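You operate a simulated robot arm through the tools that you are given. There is no shell and no other tool.

Carry out the task below with a simulated robot arm. There is one attempt and no reset: what you move stays moved.

JOB
Close down the heat press: dial off, time to SHORT, head over the pad, switch off.

It is judged by the outcome, as a careful person would: the job done as asked, and still so three seconds after it is handed in. It fails if anything else is knocked over, pushed out of place, dropped, spilled or broken.

ROBOT AND FRAMES
A 6-joint arm with a three-finger gripper, fixed in place. Base frame: the origin is at the foot of the arm, x ahead of it, y to its left, z up. Units: mm, rad, N and s.
Its first joint turns from -2.897 to 2.897 rad. Payload 4.89 kg.
Tool frame: the origin (TCP) lies between the finger pads and is the grasp point; the fingertips stand 30 mm ahead of it; z points along the fingers, y is the line along which they close. Largest opening 164 mm; the body of the gripper starts 125 mm behind the TCP.
Orientation is that of the tool frame in the base frame, as a unit quaternion [w, x, y, z]. With the fingers straight down and closing along the base's y, the tool's x points along the base's -x, its y along +y and its z along -z.

CONTROLS
- The arm moves only by the tool arm_command. Its argument "rows" is a list of rows, each an object of numbers (a shift or turn left out is 0, a gripper value left out holds the last): "dx", "dy", "dz": the shift along the tool's x, y, z in mm; "wx", "wy", "wz": the turn, a rotation vector about the tool's x, y, z in rad; "fingers": the opening, from 0 (shut) to 1 (fully open). In form: [{"dx": .., "dy": .., "dz": .., "wx": .., "wy": .., "wz": .., "fingers": ..}, ...]. A call has 1 to 20 rows; each row is the pose to reach, as a shift and turn from the pose commanded when the call began, along the tool's axes at that moment. A row lasts 0.2 s, in which the tool goes at most 50 mm and 0.15 rad; a call with a longer step from one row to the next is refused whole, and so is a gripper value outside its range. A pose out of reach is approached as far as the arm can. The call stops where the force on the tool passes 70 N (or 10 N more than at its start, if that is more) or the arm is blocked; 0.2 s more then pass. Each finger travels about 108 mm/s and halts on what it meets, pressing with about 26 N; the grip force reading is that of the motor and also rises with nothing between the fingers. The clock runs only during rows and for 0.2 s after the last one: add rows that repeat a pose to give the fingers time. It gives the time, the measured TCP pose, the force on the tool (base axes), the opening and the grip force at its end, in the units of the frame above (readings bear some noise), with the torque about the TCP (base axes, N m) and any sound that the robot's microphone picked up.
- Cameras (640 x 400 px; columns grow to the right, rows downward): "scene" is fixed at [220.1, -492.1, 1516.8]; the picture's right is [0.87, -0.50, 0.00], its down [-0.22, -0.39, -0.90] and it looks along [0.44, 0.78, -0.44] (base axes); focal length 366 px, centre (320, 200). "wrist" rides on the gripper at [76, -2, -152] in the tool frame; the picture's right is [0.02, 1.00, 0.00], its down [-0.88, 0.02, -0.47] and it looks along [-0.47, 0.01, 0.88] (tool axes); focal length 247 px, centre (320, 200).
- capture(camera): a new picture of that camera. It takes no simulated time.
- raise_lower(by): slides the trunk up (or, below 0, down) by that many mm; the arm rides with it, the base frame stays. It gives what a move gives, with no picture.
- locate(camera, pixels): there is no depth. For up to 12 entries [column, row, z] of the newest picture of that camera ("zoom" is the newest enlarged one), the place [x, y] in the base frame at which the ray of that pixel passes the height z, good to about 2 mm, but the place of the scene camera against the robot may be out by one fixed shift of up to 18 mm in any direction. It takes no simulated time.
- close_up(camera, box): a new picture of the part [left, top, right, bottom] of that camera's present view, enlarged. It takes no simulated time.
- close_job(): hands the job in; it is judged then, once.

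Open the gripper and draw the arm clear of the work before you hand the job in, unless the task says otherwise.

The tools are called after ">>>" as name(argument=value, ...) on one line, values as JSON. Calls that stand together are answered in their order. arm_command: Moves the arm, as the interface text tells. Its arguments: {"type":"object","properties":{"rows":{"type":"array"}},"required":["rows"]} The other tools are called the same way: raise_lower (by) slides the trunk up or down; capture (camera) takes a picture; locate (camera, pixels) gives the place at which the rays of pixels pass given heights; close_up (camera, box) takes an enlarged picture of a part of a camera's view; close_job () hands the job in.

At the start:

```text
time: 0.0
tool_pos: [667.7, 102.7, 1153.1]
tool_rot: [0.0, 0.0, 1.0, -0.001]
force: [-0.5, 0.0, 0.2]
wrist_torque: [-0.01, 0.01, -0.03]
finger_gap: 164.1
gripper_force: 0.1
trunk travel left (down, up): [-175.0, 215.0]
```

scene: 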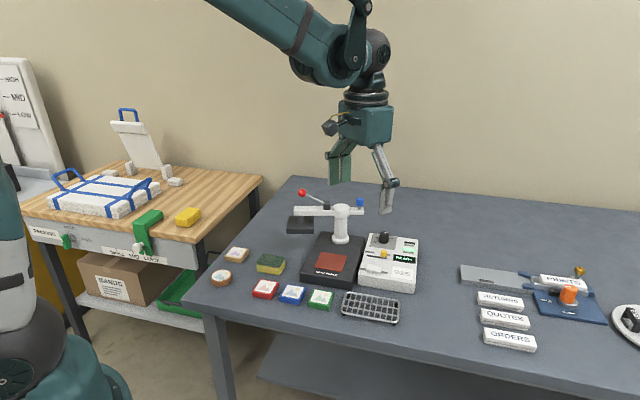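
wrist: 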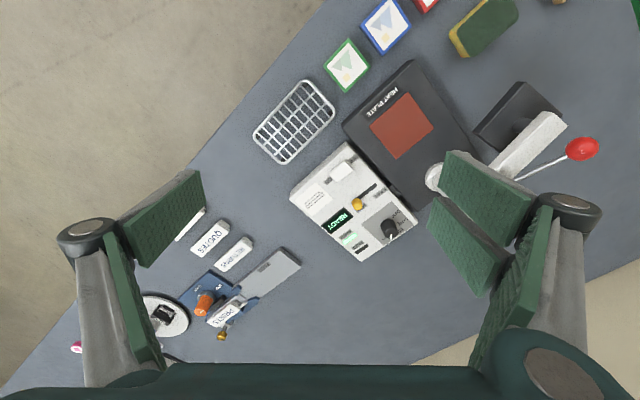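

The pictures show the heat press near scene (340,240) and its control box near (388,265). I'll enlarge both views to read the controls.

>>> close_up(camera="scene", box=[270, 170, 440, 310])

>>> close_up(camera="wrist", box=[280, 130, 430, 270])

>>> close_up(camera="wrist", box=[330, 50, 620, 240])

>>> close_up(camera="scene", box=[350, 225, 430, 300])

```text
2.86 times, centred on (355, 240) of scene
```

zoom: 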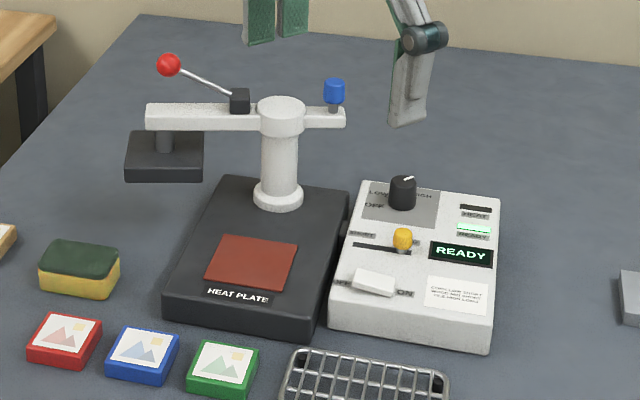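

```text
2.86 times, centred on (355, 200) of wrist
```

zoom: 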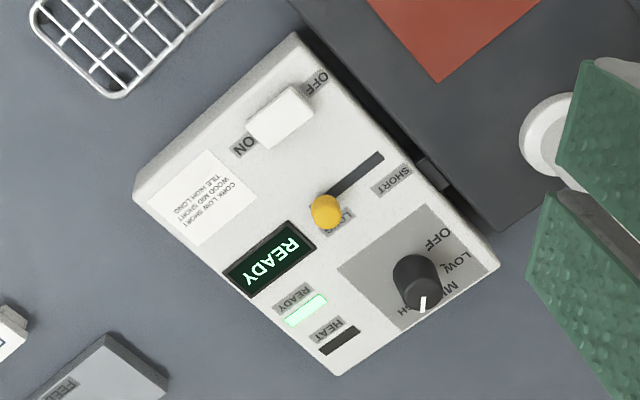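

```text
2.11 times, centred on (475, 145) of wrist
```

zoom: 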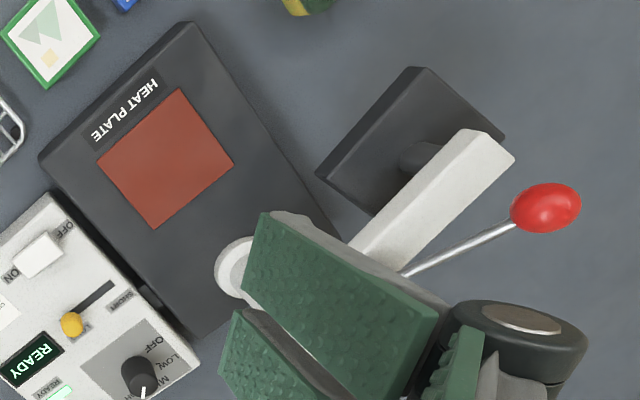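

```text
5.33 times, centred on (390, 262) of scene
```

zoom: 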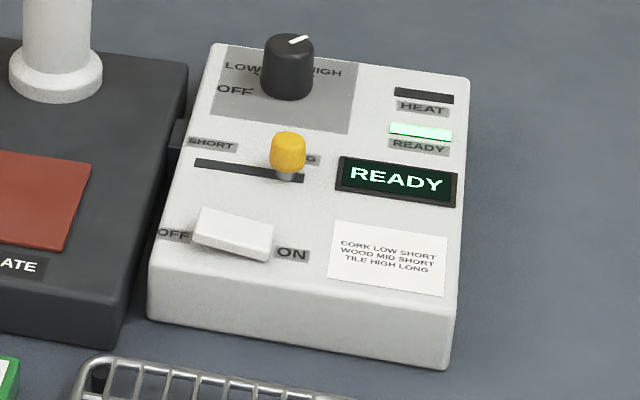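

The panel shows: dial near HIGH, slider at LONG, rocker ON and head swung off the pad. To find the table and panel heights I'll compare the same features in both cameras at several heights.

>>> locate(camera="wrist", pixels=[[337.5, 220.3, 700], [337.5, 220.3, 800], [337.5, 220.3, 900], [341, 171.3, 700], [341, 171.3, 800], [341, 171.3, 900], [402, 127, 700], [402, 127, 800], [402, 127, 900]])

>>> locate(camera="scene", pixels=[[404.3, 258.3, 700], [404.3, 258.3, 800], [404.3, 258.3, 900], [373.5, 268.2, 700], [373.5, 268.2, 800], [373.5, 268.2, 900], [332, 263, 700], [332, 263, 800], [332, 263, 900]])

```text
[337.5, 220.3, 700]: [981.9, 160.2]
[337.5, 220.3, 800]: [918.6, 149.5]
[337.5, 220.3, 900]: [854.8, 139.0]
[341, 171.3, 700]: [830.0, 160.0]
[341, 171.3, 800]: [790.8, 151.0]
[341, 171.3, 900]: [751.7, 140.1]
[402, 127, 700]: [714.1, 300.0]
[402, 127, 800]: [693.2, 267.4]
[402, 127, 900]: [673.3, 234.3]
```

```text
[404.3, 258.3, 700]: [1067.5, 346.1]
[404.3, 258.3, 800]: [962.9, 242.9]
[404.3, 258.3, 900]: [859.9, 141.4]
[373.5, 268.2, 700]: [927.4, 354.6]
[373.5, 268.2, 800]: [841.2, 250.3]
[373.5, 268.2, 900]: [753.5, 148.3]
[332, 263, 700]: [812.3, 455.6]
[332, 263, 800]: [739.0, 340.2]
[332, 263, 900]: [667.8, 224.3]
```

Panel features agree between the cameras at about z=900. Next I'll triangulate the taller press parts: red ball (wrist 582,149; scene 302,193), head and post. That tells me the clearances.

>>> locate(camera="wrist", pixels=[[582, 149, 950], [582, 149, 1000], [582, 149, 1050], [555, 121, 950], [555, 121, 1000], [435, 178, 870], [435, 178, 900]])

>>> locate(camera="scene", pixels=[[301.9, 192.8, 950], [301.9, 192.8, 1000], [301.9, 192.8, 1050], [295, 208, 950], [295, 208, 1000], [341, 209, 950], [341, 209, 1000], [341, 209, 1050], [359.6, 202, 1000], [359.6, 202, 1050]])

```text
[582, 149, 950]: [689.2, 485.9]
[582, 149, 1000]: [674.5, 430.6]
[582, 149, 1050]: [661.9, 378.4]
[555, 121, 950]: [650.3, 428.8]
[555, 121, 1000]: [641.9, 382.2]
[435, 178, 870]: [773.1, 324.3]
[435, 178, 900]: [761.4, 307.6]
```

```text
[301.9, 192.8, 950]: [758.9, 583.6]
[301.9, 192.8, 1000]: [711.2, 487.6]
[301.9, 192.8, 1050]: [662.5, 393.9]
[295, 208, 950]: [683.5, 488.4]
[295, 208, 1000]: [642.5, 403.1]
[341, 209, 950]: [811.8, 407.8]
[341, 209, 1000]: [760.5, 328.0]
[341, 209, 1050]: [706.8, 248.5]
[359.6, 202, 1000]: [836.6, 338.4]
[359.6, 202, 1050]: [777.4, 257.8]
```

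The red ball is about (660,380,1050), the beam about z=1005 and the post about (761,310). My fingertips are at 1123, well clear. I'll partly close the fingers and go to about (720,150,1060) for a closer view of the panel.

>>> arm_command(rows=[{"dx": -15, "dy": 14, "dz": 25, "fingers": 0.4}, {"dx": -30, "dy": 28, "dz": 50, "fingers": 0.4}, {"dx": -42, "dy": 38, "dz": 75, "fingers": 0.4}, {"dx": -52, "dy": 47, "dz": 93, "fingers": 0.4}, {"dx": -52, "dy": 47, "dz": 93, "fingers": 0.4}])

>>> capture(camera="wrist")

>>> capture(camera="scene")

```text
time: 1.2
tool_pos: [719.6, 146.7, 1058.1]
tool_rot: [0.0, 0.0, 1.0, 0.0]
force: [0.5, -0.7, -0.3]
wrist_torque: [0.01, 0.08, -0.03]
finger_gap: 65.4
gripper_force: 0.2
trunk travel left (down, up): [-175.0, 215.0]
```

```text
taken
```

wrist: 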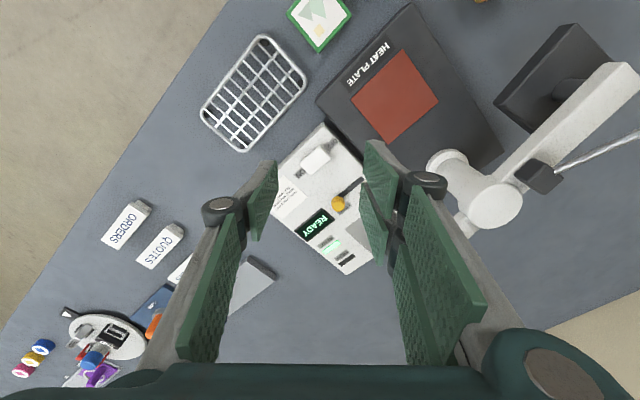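

```text
taken
```

scene: 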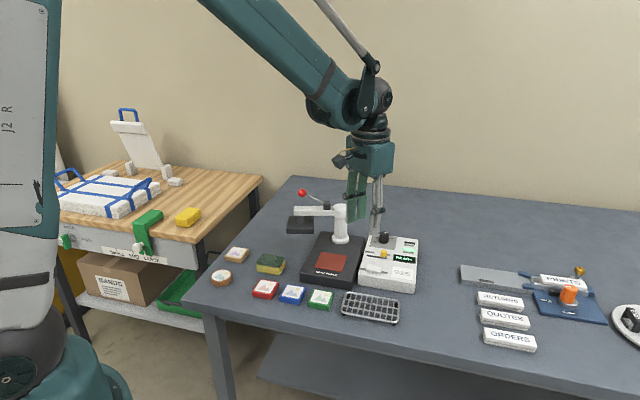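

The 65 mm finger gap hides the dial. The panel's long axis runs about 45° in base. I'll open wide, yaw 45° to align with the panel, and move so the camera looks straight at it.

>>> arm_command(rows=[{"dx": -8, "dy": -7, "wz": -0.13, "fingers": 1}, {"dx": -16, "dy": -14, "wz": -0.26, "fingers": 1}, {"dx": -24, "dy": -20, "wz": -0.39, "fingers": 1}, {"dx": -32, "dy": -27, "wz": -0.52, "fingers": 1}, {"dx": -40, "dy": -34, "wz": -0.65, "fingers": 1}, {"dx": -47, "dy": -40, "wz": -0.785, "fingers": 1}, {"dx": -47, "dy": -40, "wz": -0.785, "fingers": 1}])

>>> capture(camera="wrist")

```text
time: 2.8
tool_pos: [767.1, 107.7, 1058.4]
tool_rot: [0.0, -0.383, 0.924, 0.0]
force: [0.3, -0.8, 0.6]
wrist_torque: [0.0, 0.0, -0.01]
finger_gap: 164.0
gripper_force: 0.0
trunk travel left (down, up): [-175.0, 215.0]
```

```text
taken
```

wrist: 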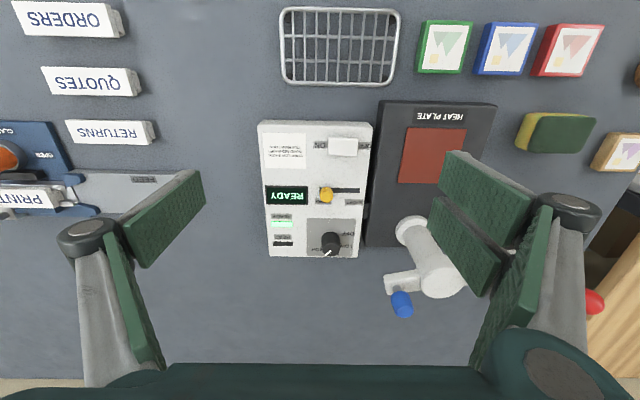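

The panel is now square in view (cols 258–372, rows 121–258). I'll zoom in on the controls and the press, and locate key features.

>>> close_up(camera="wrist", box=[370, 180, 480, 330])

>>> close_up(camera="wrist", box=[250, 115, 380, 195])

>>> close_up(camera="wrist", box=[255, 175, 375, 265])

>>> locate(camera="wrist", pixels=[[327, 195, 900], [327, 195, 915], [332, 242, 900], [332, 242, 925], [343, 147, 900], [343, 147, 910], [258, 121, 900], [372, 121, 900], [402, 304, 1030], [402, 304, 1040], [440, 280, 1010], [433, 155, 890]])

```text
2.67 times, centred on (425, 255) of wrist
```

zoom: 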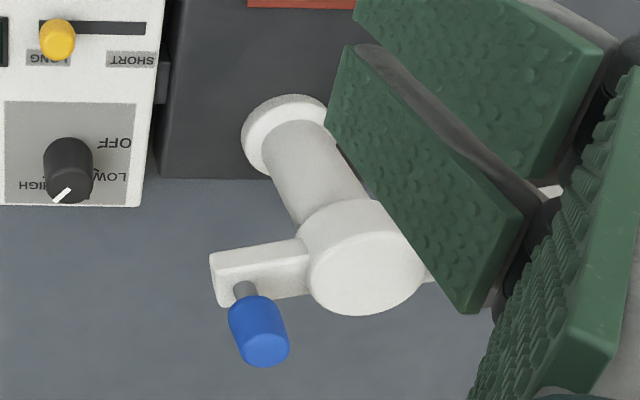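

```text
4.92 times, centred on (315, 155) of wrist
```

zoom: 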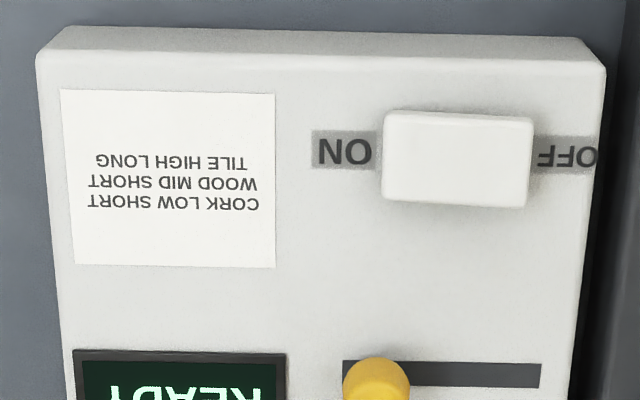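

```text
4.44 times, centred on (315, 220) of wrist
```

zoom: 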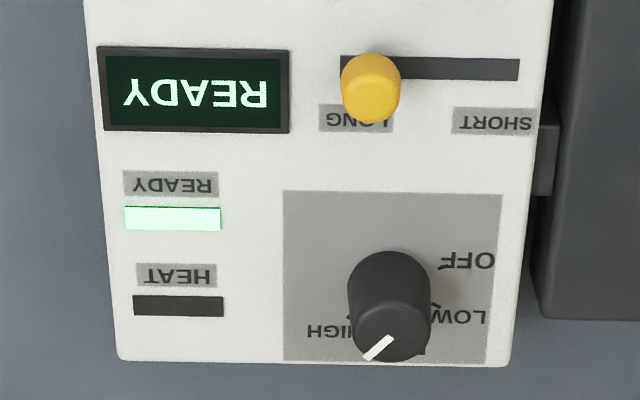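

```text
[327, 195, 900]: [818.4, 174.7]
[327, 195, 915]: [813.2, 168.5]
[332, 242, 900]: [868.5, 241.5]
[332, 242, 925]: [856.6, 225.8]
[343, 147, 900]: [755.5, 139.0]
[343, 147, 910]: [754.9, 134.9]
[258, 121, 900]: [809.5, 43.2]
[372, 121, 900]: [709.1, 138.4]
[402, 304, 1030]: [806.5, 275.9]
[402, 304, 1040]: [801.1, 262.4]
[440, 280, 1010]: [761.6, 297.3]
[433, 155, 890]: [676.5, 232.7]
```

Dial pointer is at HIGH (zoom 378,348). OFF is on the panel-left. I'll narrow the fingers to stay clear of the blue knob at about (805,275,1030). Then I'll put the camera right above the dial for an accurate look.

>>> arm_command(rows=[{"fingers": 0.25}, {"fingers": 0.25}, {"fingers": 0.25}, {"dx": -40, "dy": 4, "fingers": 0.25}, {"dx": -80, "dy": 8}, {"dx": -120, "dy": 12}, {"dx": -160, "dy": 16}, {"dx": -200, "dy": 20}, {"dx": -227, "dy": 22}, {"dx": -227, "dy": 22, "dz": 30}, {"dx": -227, "dy": 22, "dz": 50}, {"dx": -227, "dy": 22, "dz": 50}])

>>> capture(camera="wrist")

>>> close_up(camera="wrist", box=[270, 30, 370, 130])

```text
time: 5.4
tool_pos: [911.9, 284.1, 1011.0]
tool_rot: [0.0, -0.382, 0.924, 0.0]
force: [-0.2, -1.0, -0.4]
wrist_torque: [0.01, 0.01, 0.02]
finger_gap: 41.0
gripper_force: 0.1
trunk travel left (down, up): [-175.0, 215.0]
```

```text
taken
```

wrist: 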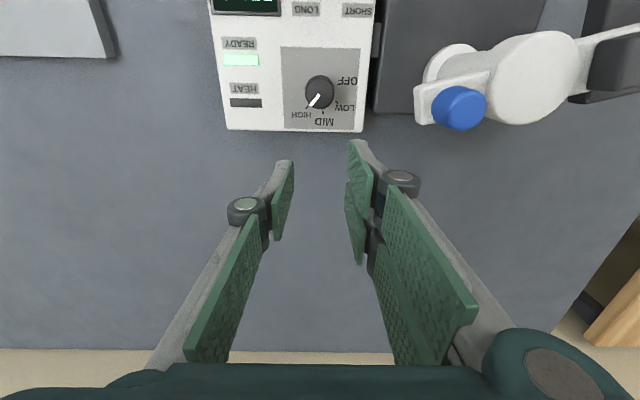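

```text
4.00 times, centred on (320, 80) of wrist
```

zoom: 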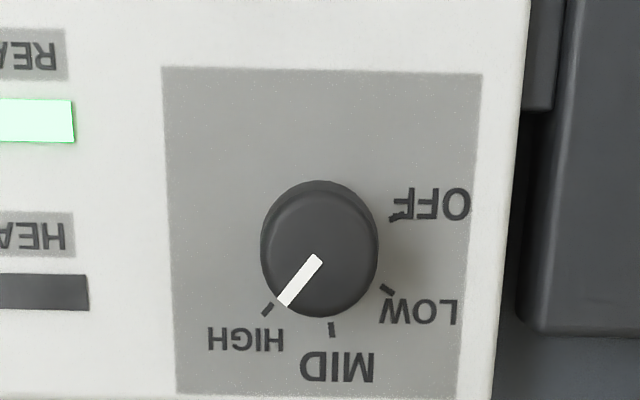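

Now the dial is clear: the pointer is at HIGH (zoom 282,303), with ticks HIGH (268,308), MID (331,330), LOW (387,288) and OFF (393,217). I'll locate these points and the nearby press hardware.

>>> locate(camera="zoom", pixels=[[268, 308, 890], [331, 330, 890], [387, 288, 890], [393, 217, 890], [268, 308, 910], [393, 217, 910], [320, 250, 920], [320, 250, 900], [282, 303, 920], [318, 257, 920], [262, 250, 910], [378, 250, 910]])

>>> locate(camera="wrist", pixels=[[460, 108, 1030], [460, 108, 1045], [534, 80, 1010], [228, 130, 890], [228, 130, 900], [363, 132, 890], [363, 132, 900], [240, 60, 890], [240, 60, 900]])

>>> close_up(camera="wrist", box=[390, 10, 640, 166])

```text
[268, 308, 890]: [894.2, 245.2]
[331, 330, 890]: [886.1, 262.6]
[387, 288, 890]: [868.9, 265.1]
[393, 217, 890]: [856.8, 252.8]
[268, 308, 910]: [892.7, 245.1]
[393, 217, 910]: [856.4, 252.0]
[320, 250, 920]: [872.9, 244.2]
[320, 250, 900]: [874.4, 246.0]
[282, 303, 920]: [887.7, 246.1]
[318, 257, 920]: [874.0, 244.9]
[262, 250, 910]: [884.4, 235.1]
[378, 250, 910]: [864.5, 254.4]
```

```text
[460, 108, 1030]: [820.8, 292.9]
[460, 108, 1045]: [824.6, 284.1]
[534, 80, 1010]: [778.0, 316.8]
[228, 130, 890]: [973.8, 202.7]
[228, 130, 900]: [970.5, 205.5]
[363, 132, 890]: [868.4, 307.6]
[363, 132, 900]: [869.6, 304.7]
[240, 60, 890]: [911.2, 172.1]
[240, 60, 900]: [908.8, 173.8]
```

```text
2.56 times, centred on (515, 88) of wrist
```

zoom: 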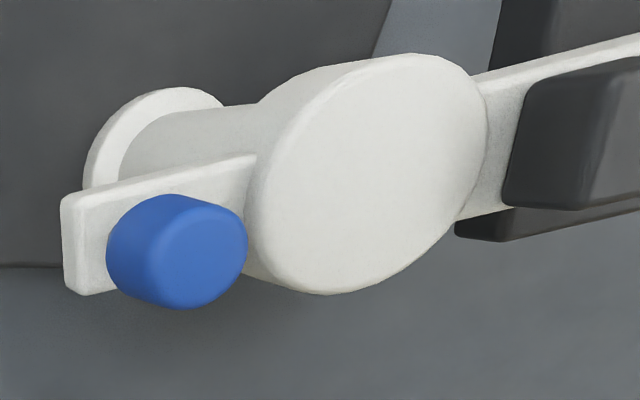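

Dial centre is about (873.5, 245), knob diameter about 27 mm, top near z=911. Pointer is at about 5° in base and OFF at about 160°, so it needs roughly 155° CCW. I'll centre over the dial and pre-turn the wrist clockwise so a single grip can cover the sweep.

>>> arm_command(rows=[{"dx": 18, "wz": 0.14, "fingers": 0.35}, {"dx": 36, "wz": 0.28}, {"dx": 54.8, "dy": -0.5, "wz": 0.42}, {"dx": 54.8, "dy": -0.5, "wz": 0.56}, {"dx": 54.8, "dy": -0.5, "wz": 0.7}, {"dx": 54.8, "dy": -0.5, "wz": 0.84}, {"dx": 54.8, "dy": -0.5, "wz": 0.98}, {"dx": 54.8, "dy": -0.5, "wz": 1.12}, {"dx": 54.8, "dy": -0.5, "wz": 1.26}, {"dx": 54.8, "dy": -0.5, "wz": 1.4}, {"dx": 54.8, "dy": -0.5, "wz": 1.54}, {"dx": 54.8, "dy": -0.5, "wz": 1.68}, {"dx": 54.8, "dy": -0.5, "wz": 1.82}, {"dx": 54.8, "dy": -0.5, "wz": 1.96}, {"dx": 54.8, "dy": -0.5, "wz": 2.1}, {"dx": 54.8, "dy": -0.5, "wz": 2.14}, {"dx": 54.8, "dy": -0.5, "wz": 2.14}])

>>> capture(camera="wrist")

>>> close_up(camera="scene", box=[310, 160, 450, 300])

```text
time: 9.0
tool_pos: [873.3, 246.0, 1010.8]
tool_rot: [0.0, 0.628, 0.779, 0.0]
force: [-0.2, 0.6, 0.1]
wrist_torque: [0.03, 0.0, 0.01]
finger_gap: 57.5
gripper_force: 0.1
trunk travel left (down, up): [-175.0, 215.0]
```

```text
taken
```

wrist: 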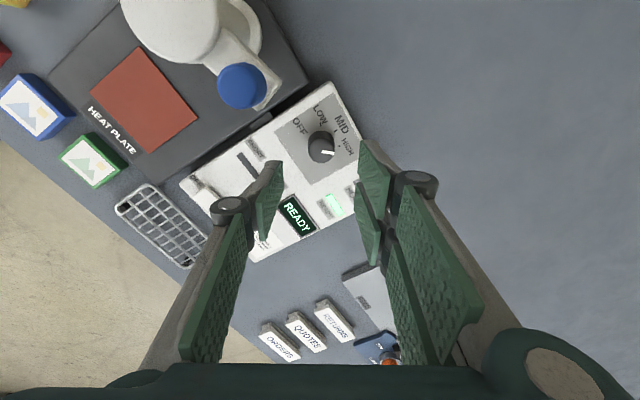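

```text
2.86 times, centred on (380, 230) of scene
```

zoom: 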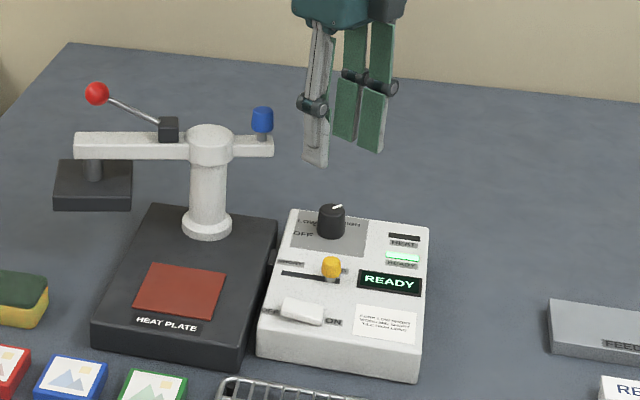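

The wrist turned fine. I'll check the dial position from this view (knob around 321,147) before descending.

>>> close_up(camera="wrist", box=[270, 90, 370, 190])

>>> locate(camera="wrist", pixels=[[321, 143, 890], [321, 152, 910], [321, 152, 915], [242, 85, 1010], [242, 85, 1020]])

```text
4.00 times, centred on (320, 140) of wrist
```

zoom: 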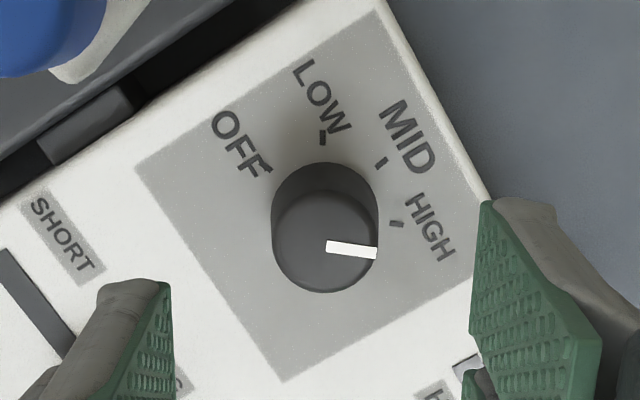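

```text
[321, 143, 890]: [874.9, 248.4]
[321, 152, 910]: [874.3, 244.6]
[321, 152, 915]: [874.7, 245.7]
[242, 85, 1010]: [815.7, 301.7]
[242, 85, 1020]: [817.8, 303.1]
```

The dial centre is confirmed at about (874.3,246), about 1 mm from the TCP. I'll descend to z≈925 in small steps with the fingers at 57 mm.

>>> arm_command(rows=[{"dy": 1, "dz": 20}, {"dy": 1, "dz": 40}, {"dy": 1, "dz": 55}, {"dy": 1, "dz": 65}, {"dy": 1, "dz": 73}, {"dy": 1, "dz": 79}, {"dy": 1, "dz": 83}, {"dy": 1, "dz": 86}])

>>> capture(camera="wrist")

>>> close_up(camera="scene", box=[330, 190, 430, 290])

```text
time: 10.8
tool_pos: [875.5, 245.9, 923.9]
tool_rot: [0.001, 0.627, 0.779, 0.0]
force: [-0.3, 0.4, 0.2]
wrist_torque: [0.02, 0.01, 0.02]
finger_gap: 57.5
gripper_force: 0.2
trunk travel left (down, up): [-175.0, 215.0]
```

```text
taken
```

wrist: 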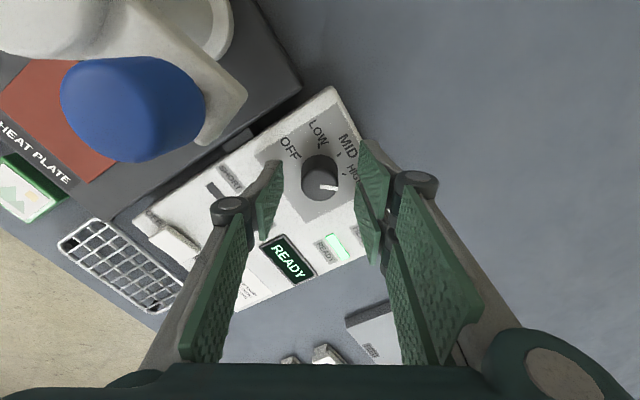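

```text
4.00 times, centred on (380, 240) of scene
```

zoom: 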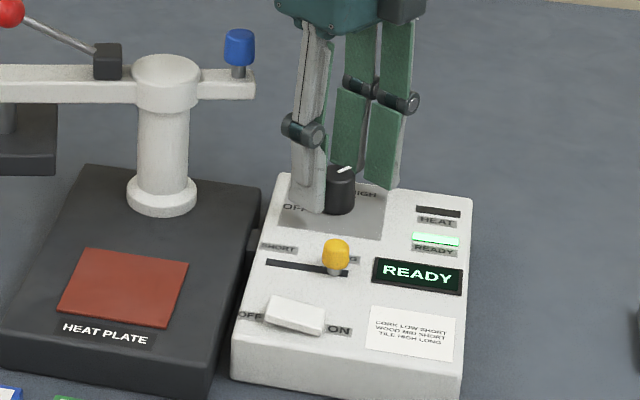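

Fingertips straddle the knob and sit just above the panel. Now I'll close on it.

>>> arm_command(rows=[{"fingers": 0.2}, {"fingers": 0.1}, {"fingers": 0.1}, {"fingers": 0.1}])

>>> capture(camera="wrist")

```text
time: 11.8
tool_pos: [873.5, 246.0, 923.3]
tool_rot: [0.0, 0.627, 0.779, 0.0]
force: [-13.6, -3.5, -8.9]
wrist_torque: [-0.04, 0.3, -0.02]
finger_gap: 27.9
gripper_force: 45.0
trunk travel left (down, up): [-175.0, 215.0]
```

```text
taken
```

wrist: 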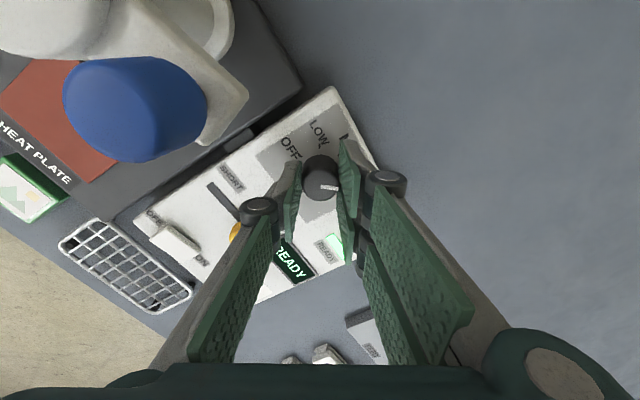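

Gripped at 27.9 mm. The 13.6 N sideways force says I'm about 1.5 mm off, so I'll ease the TCP that way while turning the dial CCW about 128°, then check.

>>> arm_command(rows=[{"dy": -0.8, "wz": -0.05}, {"dy": -1.5, "wz": -0.15}, {"dy": -1.5, "wz": -0.28}, {"dy": -1.5, "wz": -0.42}, {"dy": -1.5, "wz": -0.56}, {"dy": -1.5, "wz": -0.7}, {"dy": -1.5, "wz": -0.84}, {"dy": -1.5, "wz": -0.98}, {"dy": -1.5, "wz": -1.12}, {"dy": -1.5, "wz": -1.26}, {"dy": -1.5, "wz": -1.4}, {"dy": -1.5, "wz": -1.54}, {"dy": -1.5, "wz": -1.68}, {"dy": -1.5, "wz": -1.82}, {"dy": -1.5, "wz": -1.96}, {"dy": -1.5, "wz": -2.1}, {"dy": -1.5, "wz": -2.24}])

>>> capture(camera="wrist")

>>> close_up(camera="wrist", box=[270, 130, 370, 230])

>>> close_up(camera="scene", box=[330, 190, 430, 290])

```text
time: 15.4
tool_pos: [873.9, 244.9, 923.4]
tool_rot: [0.002, -0.429, 0.903, -0.001]
force: [54.2, -2.6, 31.8]
wrist_torque: [-0.23, -1.47, -0.07]
finger_gap: 27.8
gripper_force: 45.4
trunk travel left (down, up): [-175.0, 215.0]
```

```text
taken
```

wrist: 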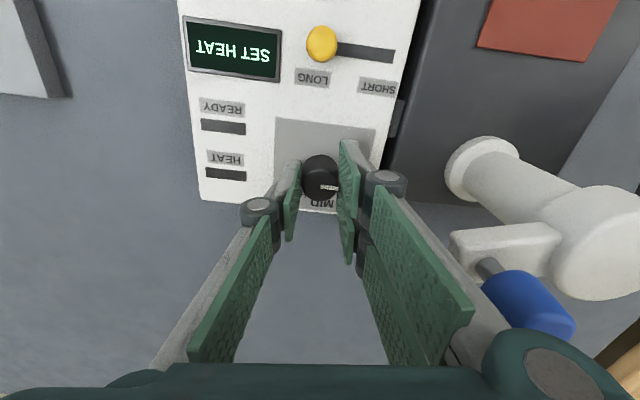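

```text
4.00 times, centred on (320, 180) of wrist
```

zoom: 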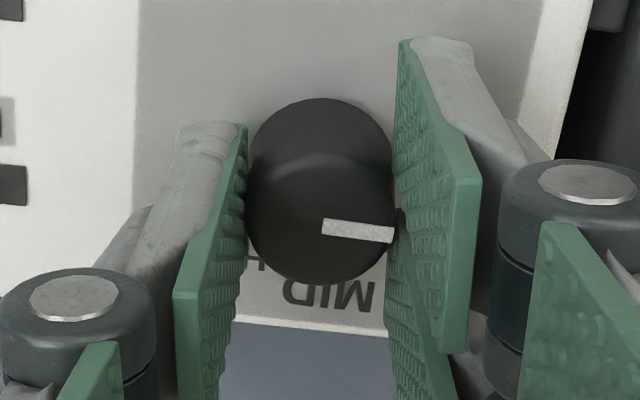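

```text
4.00 times, centred on (380, 240) of scene
```

zoom: 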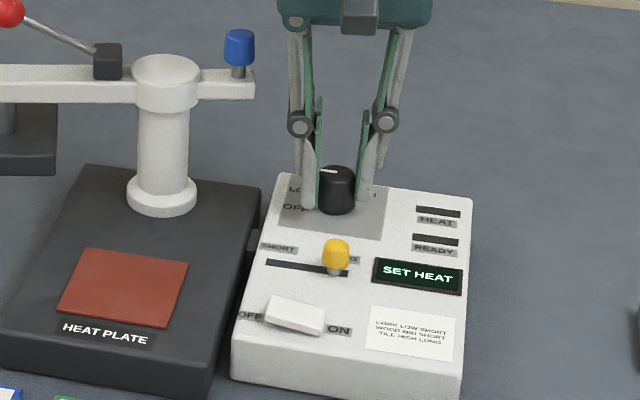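

The dial now points near 133° (display reads "SET HEAT") with no slip, but there's a 54 N side load. I'll relieve it with a small shift in +x before the last ~25°.

>>> arm_command(rows=[{"dx": -0.6, "dy": -0.8}, {"dx": -1.26, "dy": -1.55}])

```text
time: 16.0
tool_pos: [874.2, 244.5, 922.9]
tool_rot: [0.0, -0.428, 0.904, 0.001]
force: [23.7, -8.9, 21.8]
wrist_torque: [0.14, -1.26, -0.03]
finger_gap: 27.9
gripper_force: 44.6
trunk travel left (down, up): [-175.0, 215.0]
```

The side load dropped to 24 N. I'll shift a bit further the same way and raise 1 mm to cut the vertical load.

>>> arm_command(rows=[{"dx": -0.2, "dy": -0.6, "dz": -0.5}, {"dx": -0.43, "dy": -1.32, "dz": -1}])

```text
time: 16.6
tool_pos: [874.8, 244.4, 924.1]
tool_rot: [-0.002, -0.428, 0.904, 0.0]
force: [-13.9, -11.5, -12.0]
wrist_torque: [0.01, 0.11, 0.0]
finger_gap: 27.9
gripper_force: 45.4
trunk travel left (down, up): [-175.0, 215.0]
```

Load is now small. I'll turn the remaining ~24° CCW toward OFF, in small steps.

>>> arm_command(rows=[{"wz": -0.08}, {"wz": -0.16}, {"wz": -0.24}, {"wz": -0.32}, {"wz": -0.38}, {"wz": -0.42}])

>>> close_up(camera="wrist", box=[270, 130, 370, 230])

>>> close_up(camera="scene", box=[340, 210, 420, 290])

```text
time: 18.0
tool_pos: [874.7, 246.0, 924.5]
tool_rot: [0.0, -0.607, 0.795, 0.0]
force: [-54.1, -7.3, -30.4]
wrist_torque: [-0.05, 1.16, -0.15]
finger_gap: 27.9
gripper_force: 45.2
trunk travel left (down, up): [-175.0, 215.0]
```

```text
4.00 times, centred on (320, 180) of wrist
```

zoom: 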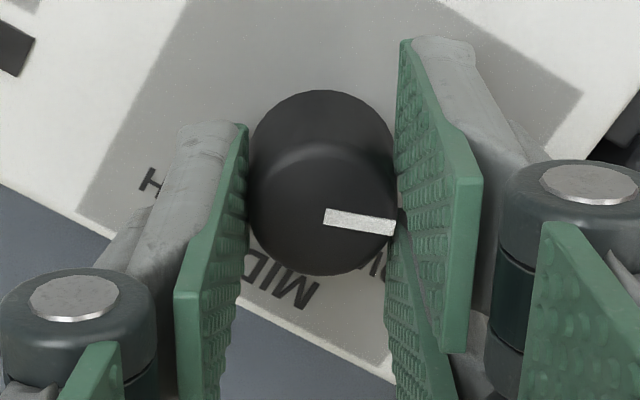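

```text
5.00 times, centred on (380, 250) of scene
```

zoom: 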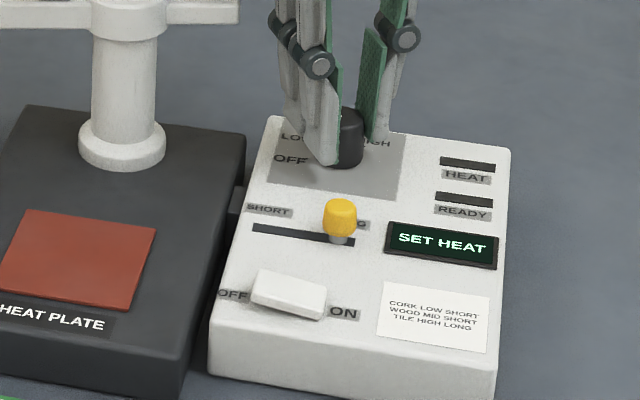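

The pointer is now about 157°, near OFF, with a side load again. I'll relieve it, open the fingers and rise to inspect.

>>> arm_command(rows=[{"dx": 0.4, "dy": 1.45}, {"dx": 0.4, "dy": 1.45, "fingers": 0.25}, {"dx": 0.4, "dy": 1.45, "fingers": 0.35}, {"dx": 0.4, "dy": 1.45, "fingers": 0.35}, {"dx": 0.4, "dy": 1.45, "dz": -20, "fingers": 0.35}, {"dx": 0.4, "dy": 1.45, "dz": -50, "fingers": 0.35}, {"dx": 0.4, "dy": 1.45, "dz": -80, "fingers": 0.35}])

>>> capture(camera="wrist")

>>> close_up(camera="wrist", box=[270, 100, 370, 200])

>>> close_up(camera="scene", box=[340, 210, 420, 290])

```text
time: 19.6
tool_pos: [874.9, 246.0, 1003.9]
tool_rot: [0.001, -0.607, 0.794, 0.001]
force: [1.4, 1.5, -1.0]
wrist_torque: [-0.05, 0.18, -0.04]
finger_gap: 57.1
gripper_force: 0.2
trunk travel left (down, up): [-175.0, 215.0]
```

```text
taken
```

wrist: 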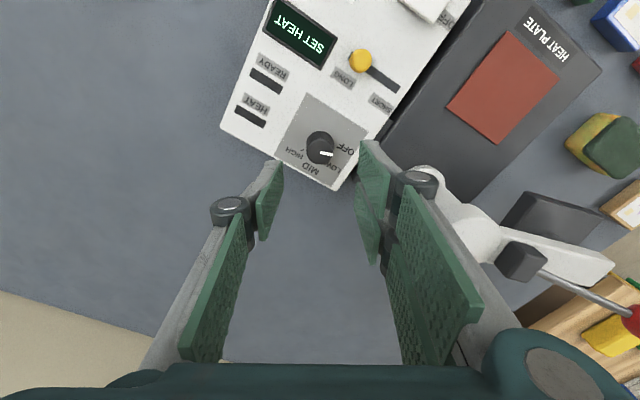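

```text
4.00 times, centred on (320, 150) of wrist
```

zoom: 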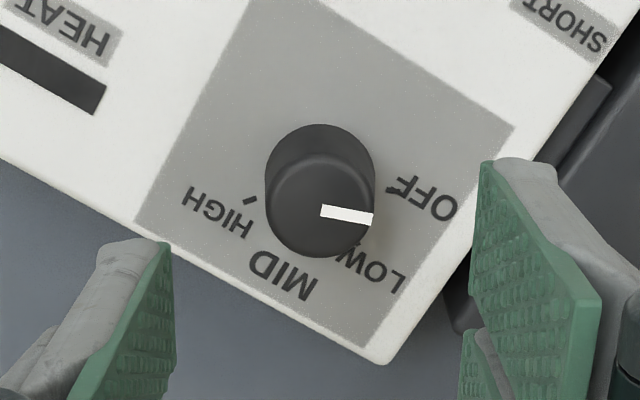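

```text
5.00 times, centred on (380, 250) of scene
```

zoom: 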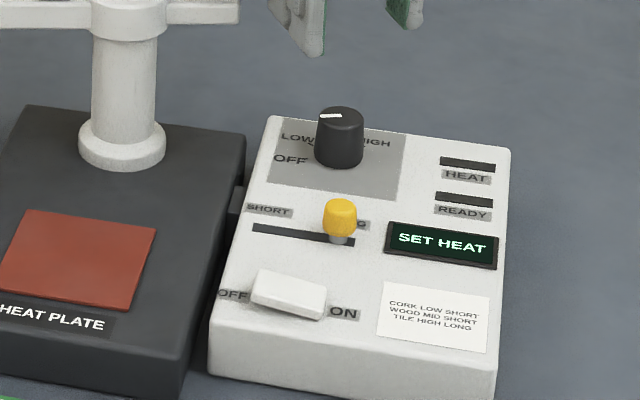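

I'll measure the pointer line against the OFF tick (zoom 390,190) and the HIGH tick (250,201).

>>> locate(camera="zoom", pixels=[[388, 190, 886], [251, 201, 886], [322, 211, 911], [372, 218, 911], [266, 205, 911], [376, 205, 911], [320, 256, 911], [320, 182, 886]])

>>> close_up(camera="wrist", box=[295, 125, 345, 175])

```text
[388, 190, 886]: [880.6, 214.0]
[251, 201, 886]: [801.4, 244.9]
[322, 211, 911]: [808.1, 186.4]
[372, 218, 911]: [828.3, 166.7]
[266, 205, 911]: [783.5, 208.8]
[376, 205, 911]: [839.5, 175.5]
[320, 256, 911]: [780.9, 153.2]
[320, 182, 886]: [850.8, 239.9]
```

```text
8.00 times, centred on (320, 150) of wrist
```

zoom: 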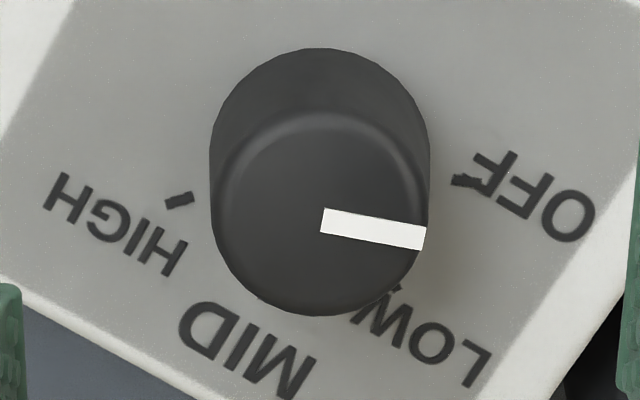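

That locate used the scene zoom. The newest zoom is now the 8x wrist view, so I'll measure again there.

>>> locate(camera="zoom", pixels=[[467, 180, 886], [180, 200, 886], [322, 220, 911], [427, 239, 911], [213, 215, 911], [429, 215, 911], [320, 315, 911], [320, 115, 911]])

```text
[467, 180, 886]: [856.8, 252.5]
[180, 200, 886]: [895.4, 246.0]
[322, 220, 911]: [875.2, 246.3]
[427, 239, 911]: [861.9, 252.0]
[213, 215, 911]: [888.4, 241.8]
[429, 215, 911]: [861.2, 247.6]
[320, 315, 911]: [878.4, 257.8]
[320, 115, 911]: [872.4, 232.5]
```

The pointer reads about 157° and the OFF tick about 159°, so it's close. For a parallax-free check I'll put the camera directly above the dial.

>>> arm_command(rows=[{"dz": -30}, {"dx": -38, "dz": -30}, {"dx": -76, "dz": -30}, {"dx": -76, "dz": -30}])

>>> capture(camera="wrist")

>>> close_up(camera="wrist", box=[285, 40, 355, 110])

```text
time: 20.6
tool_pos: [897.0, 318.7, 1033.5]
tool_rot: [0.0, -0.608, 0.794, 0.0]
force: [0.6, 1.0, -0.3]
wrist_torque: [-0.03, 0.03, 0.01]
finger_gap: 57.4
gripper_force: 0.1
trunk travel left (down, up): [-175.0, 215.0]
```

```text
taken
```

wrist: 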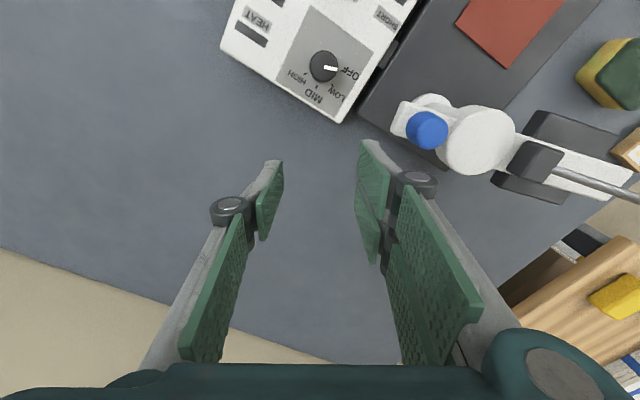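

```text
5.71 times, centred on (320, 75) of wrist
```

zoom: 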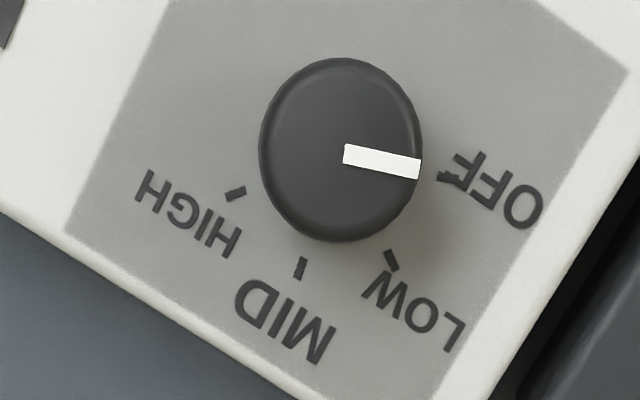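

The pointer now lines up with the OFF tick within a couple of degrees (zoom 420,169 against tick 447,178), so the dial is done. Next is the slider: I'll turn the tool to the panel axis and put the camera above the yellow cap.

>>> arm_command(rows=[{"dx": 25, "dy": 2, "wz": 0.13}, {"dx": 50, "dy": 4, "wz": 0.26}, {"dx": 75, "dy": 5, "wz": 0.39}, {"dx": 95, "dy": 6.6, "wz": 0.52}, {"dx": 95, "dy": 6.6, "dz": 25, "wz": 0.52}, {"dx": 95, "dy": 6.6, "dz": 25, "wz": 0.52}])

>>> capture(camera="wrist")

>>> close_up(camera="wrist", box=[270, 20, 380, 120])

```text
time: 22.0
tool_pos: [862.6, 229.4, 1008.6]
tool_rot: [0.0, -0.382, 0.924, 0.0]
force: [-0.7, 0.0, 0.6]
wrist_torque: [-0.01, -0.02, -0.01]
finger_gap: 57.5
gripper_force: 0.1
trunk travel left (down, up): [-175.0, 215.0]
```

```text
taken
```

wrist: 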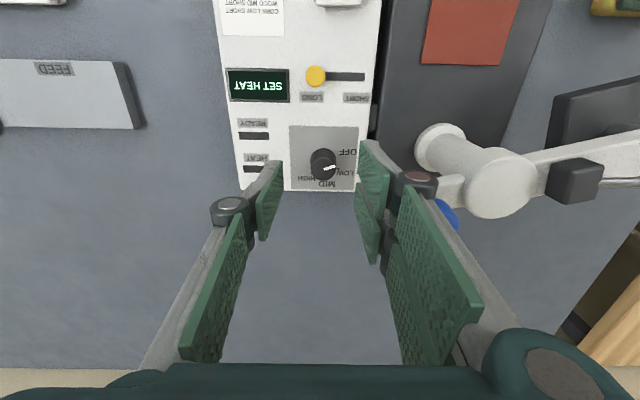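

```text
4.00 times, centred on (325, 70) of wrist
```

zoom: 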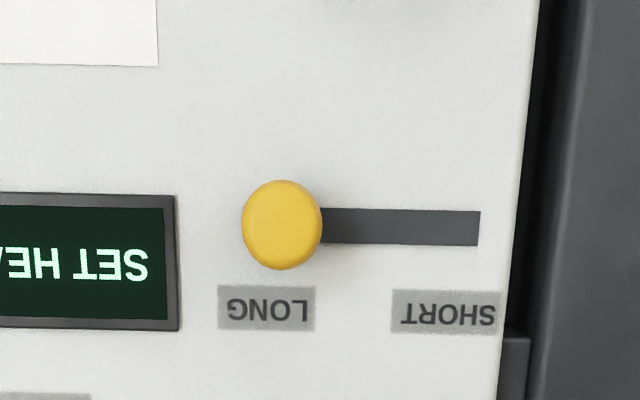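

From directly above, the cap is at zoom (282,225) and the slot ends at (480,228). I'll locate those.

>>> locate(camera="zoom", pixels=[[282, 225, 905], [282, 225, 890], [480, 228, 886], [267, 308, 886], [445, 313, 886], [242, 225, 905], [322, 225, 905], [520, 200, 886]])

>>> close_up(camera="scene", box=[350, 225, 420, 295])

```text
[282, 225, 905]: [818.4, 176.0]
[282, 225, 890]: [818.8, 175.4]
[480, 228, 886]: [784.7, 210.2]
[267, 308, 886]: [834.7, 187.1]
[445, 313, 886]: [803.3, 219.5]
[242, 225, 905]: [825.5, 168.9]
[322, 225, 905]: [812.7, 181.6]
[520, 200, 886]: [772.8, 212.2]
```

```text
5.71 times, centred on (385, 260) of scene
```

zoom: 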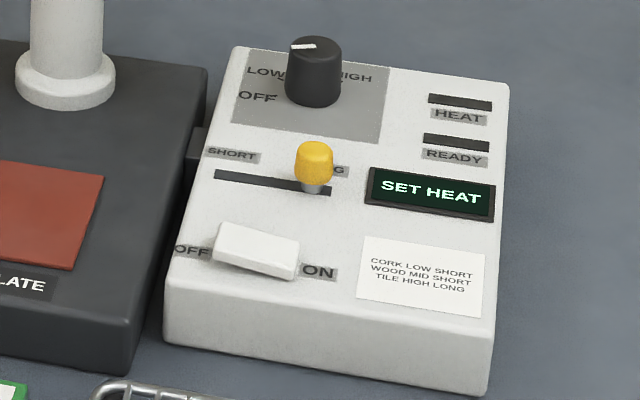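

The cap centre is (818.6,175.8), 18 mm in diameter. Travel to SHORT is about 40 mm along the tool's +y. I'll straddle it with a 27 mm gap and descend to z≈924.

>>> arm_command(rows=[{"dx": 23, "dy": -2.3, "fingers": 0.165}, {"dx": 46, "dy": -4.6, "fingers": 0.165}, {"dx": 69, "dy": -6.8, "fingers": 0.165}, {"dx": 69, "dy": -6.8, "dz": 30}, {"dx": 69, "dy": -6.8, "dz": 50}, {"dx": 69, "dy": -6.8, "dz": 60}, {"dx": 69, "dy": -6.8, "dz": 60}])

>>> capture(camera="wrist")

>>> close_up(camera="wrist", box=[270, 110, 370, 210])

```text
time: 23.6
tool_pos: [819.5, 173.6, 948.4]
tool_rot: [0.0, -0.382, 0.924, 0.0]
force: [-0.1, -0.2, -0.7]
wrist_torque: [-0.02, 0.04, -0.03]
finger_gap: 27.1
gripper_force: 0.0
trunk travel left (down, up): [-175.0, 215.0]
```

```text
taken
```

wrist: 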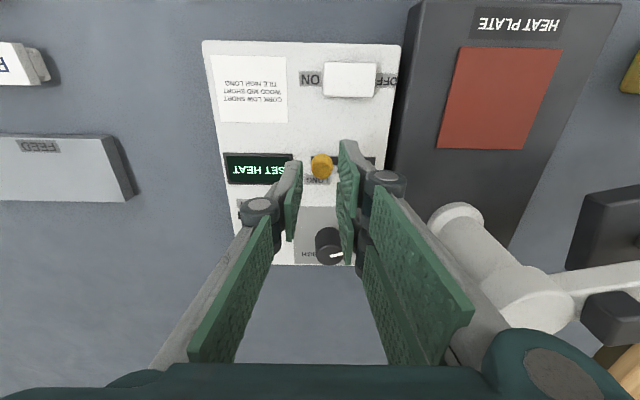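

```text
4.00 times, centred on (320, 160) of wrist
```

zoom: 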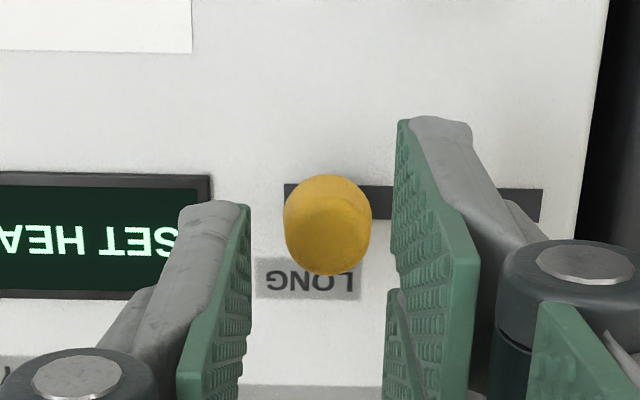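

The cap sits centred between the fingers. I'll descend the last 25 mm slowly.

>>> arm_command(rows=[{"dy": 1, "dz": 10}, {"dy": 1, "dz": 17}, {"dy": 1, "dz": 22}, {"dy": 1, "dz": 25}])

>>> close_up(camera="wrist", box=[270, 110, 370, 210])

>>> close_up(camera="scene", box=[350, 225, 420, 295])

```text
time: 24.6
tool_pos: [820.0, 175.2, 924.5]
tool_rot: [0.0, -0.383, 0.924, 0.0]
force: [-0.5, 0.2, -0.1]
wrist_torque: [-0.03, 0.0, 0.01]
finger_gap: 27.0
gripper_force: 0.0
trunk travel left (down, up): [-175.0, 215.0]
```

```text
4.00 times, centred on (320, 160) of wrist
```

zoom: 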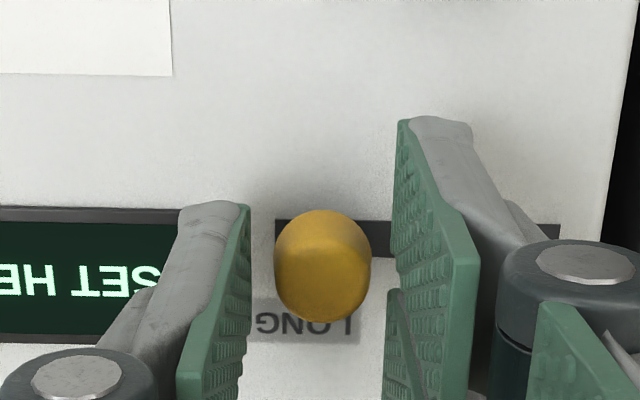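

```text
5.71 times, centred on (385, 260) of scene
```

zoom: 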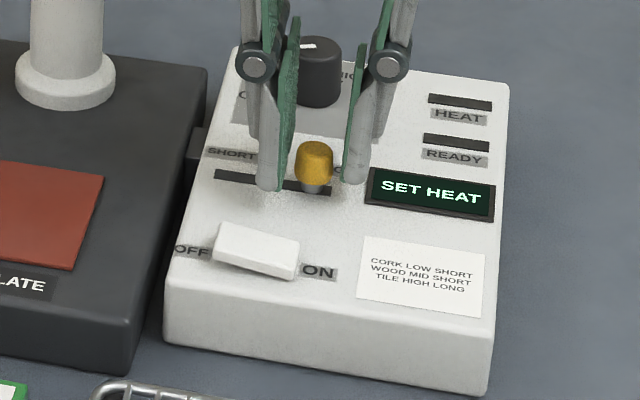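

The cap is straddled. I'll narrow the gap to about 20 mm and slide toward SHORT, 36 mm first, then check.

>>> arm_command(rows=[{"fingers": 0.125}, {"dy": 5}, {"dy": 11}, {"dy": 17}, {"dy": 23}, {"dy": 29}, {"dy": 34}, {"dy": 37}])

>>> close_up(camera="wrist", box=[270, 110, 370, 210])

>>> close_up(camera="scene", box=[350, 225, 420, 295])

```text
time: 26.4
tool_pos: [794.2, 201.2, 924.5]
tool_rot: [0.0, -0.383, 0.924, 0.0]
force: [-0.4, -0.7, -0.4]
wrist_torque: [0.01, -0.02, 0.02]
finger_gap: 20.6
gripper_force: 0.1
trunk travel left (down, up): [-175.0, 215.0]
```

```text
4.00 times, centred on (320, 160) of wrist
```

zoom: 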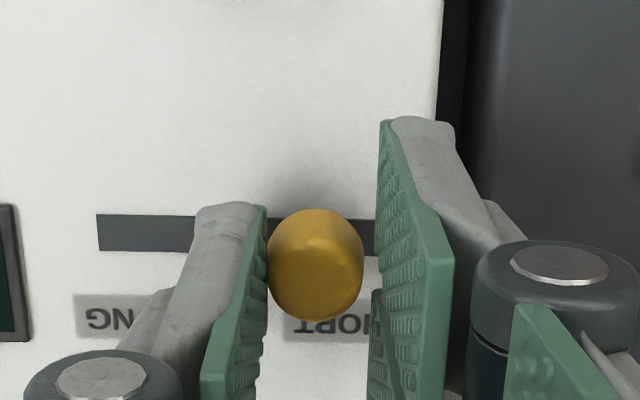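

```text
5.71 times, centred on (385, 260) of scene
```

zoom: 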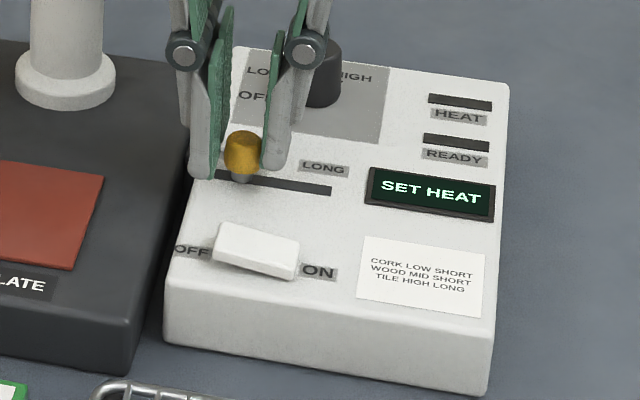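

The slider moves freely with no measurable force. I'll push in small steps to find its end stop.

>>> arm_command(rows=[{"dy": 1.5}, {"dy": 3}, {"dy": 4.5}])

>>> close_up(camera="scene", box=[350, 225, 420, 295])

```text
time: 27.2
tool_pos: [789.1, 205.9, 924.4]
tool_rot: [0.0, -0.383, 0.924, -0.001]
force: [2.6, -1.0, 2.1]
wrist_torque: [-0.08, -0.07, 0.06]
finger_gap: 21.5
gripper_force: 1.6
trunk travel left (down, up): [-175.0, 215.0]
```

```text
5.71 times, centred on (385, 260) of scene
```

zoom: 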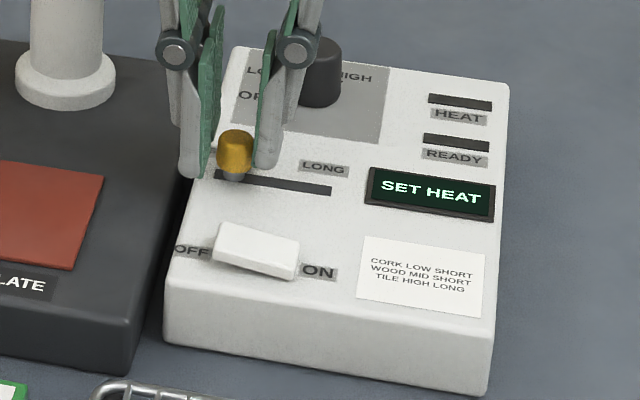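

The gap widened to 21.5 mm and the force is rising, so the end stop is met. I'll nudge 1 mm more, open slightly, and rise.

>>> arm_command(rows=[{"dy": 1}, {"dy": 1}, {"dy": -2, "fingers": 0.165}, {"dy": -2, "dz": -20, "fingers": 0.165}, {"dy": -2, "dz": -50}, {"dy": -2, "dz": -90}, {"dy": -2, "dz": -130}])

>>> capture(camera="wrist")

>>> close_up(camera="wrist", box=[240, 60, 400, 200])

>>> close_up(camera="scene", box=[270, 170, 440, 310])

```text
time: 28.8
tool_pos: [791.4, 201.8, 1055.5]
tool_rot: [0.001, -0.383, 0.924, 0.001]
force: [0.3, 0.0, -0.6]
wrist_torque: [-0.05, 0.13, 0.02]
finger_gap: 27.1
gripper_force: 0.0
trunk travel left (down, up): [-175.0, 215.0]
```

```text
taken
```

wrist: 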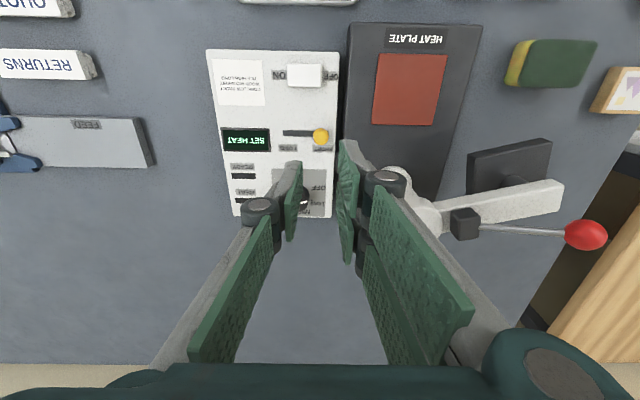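

```text
2.86 times, centred on (320, 130) of wrist
```

zoom: 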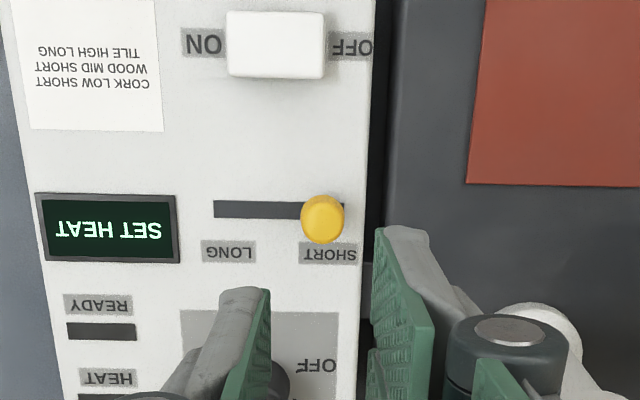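

```text
2.86 times, centred on (355, 240) of scene
```

zoom: 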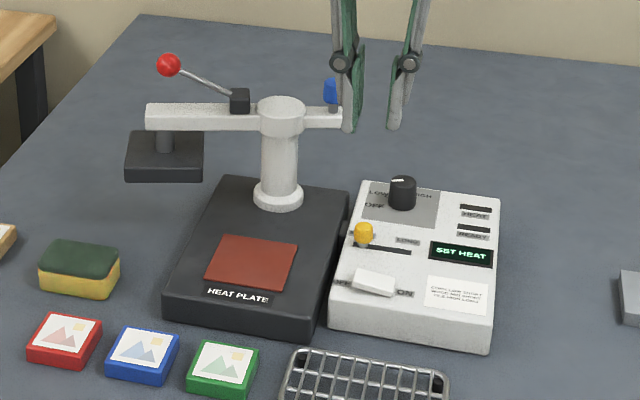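

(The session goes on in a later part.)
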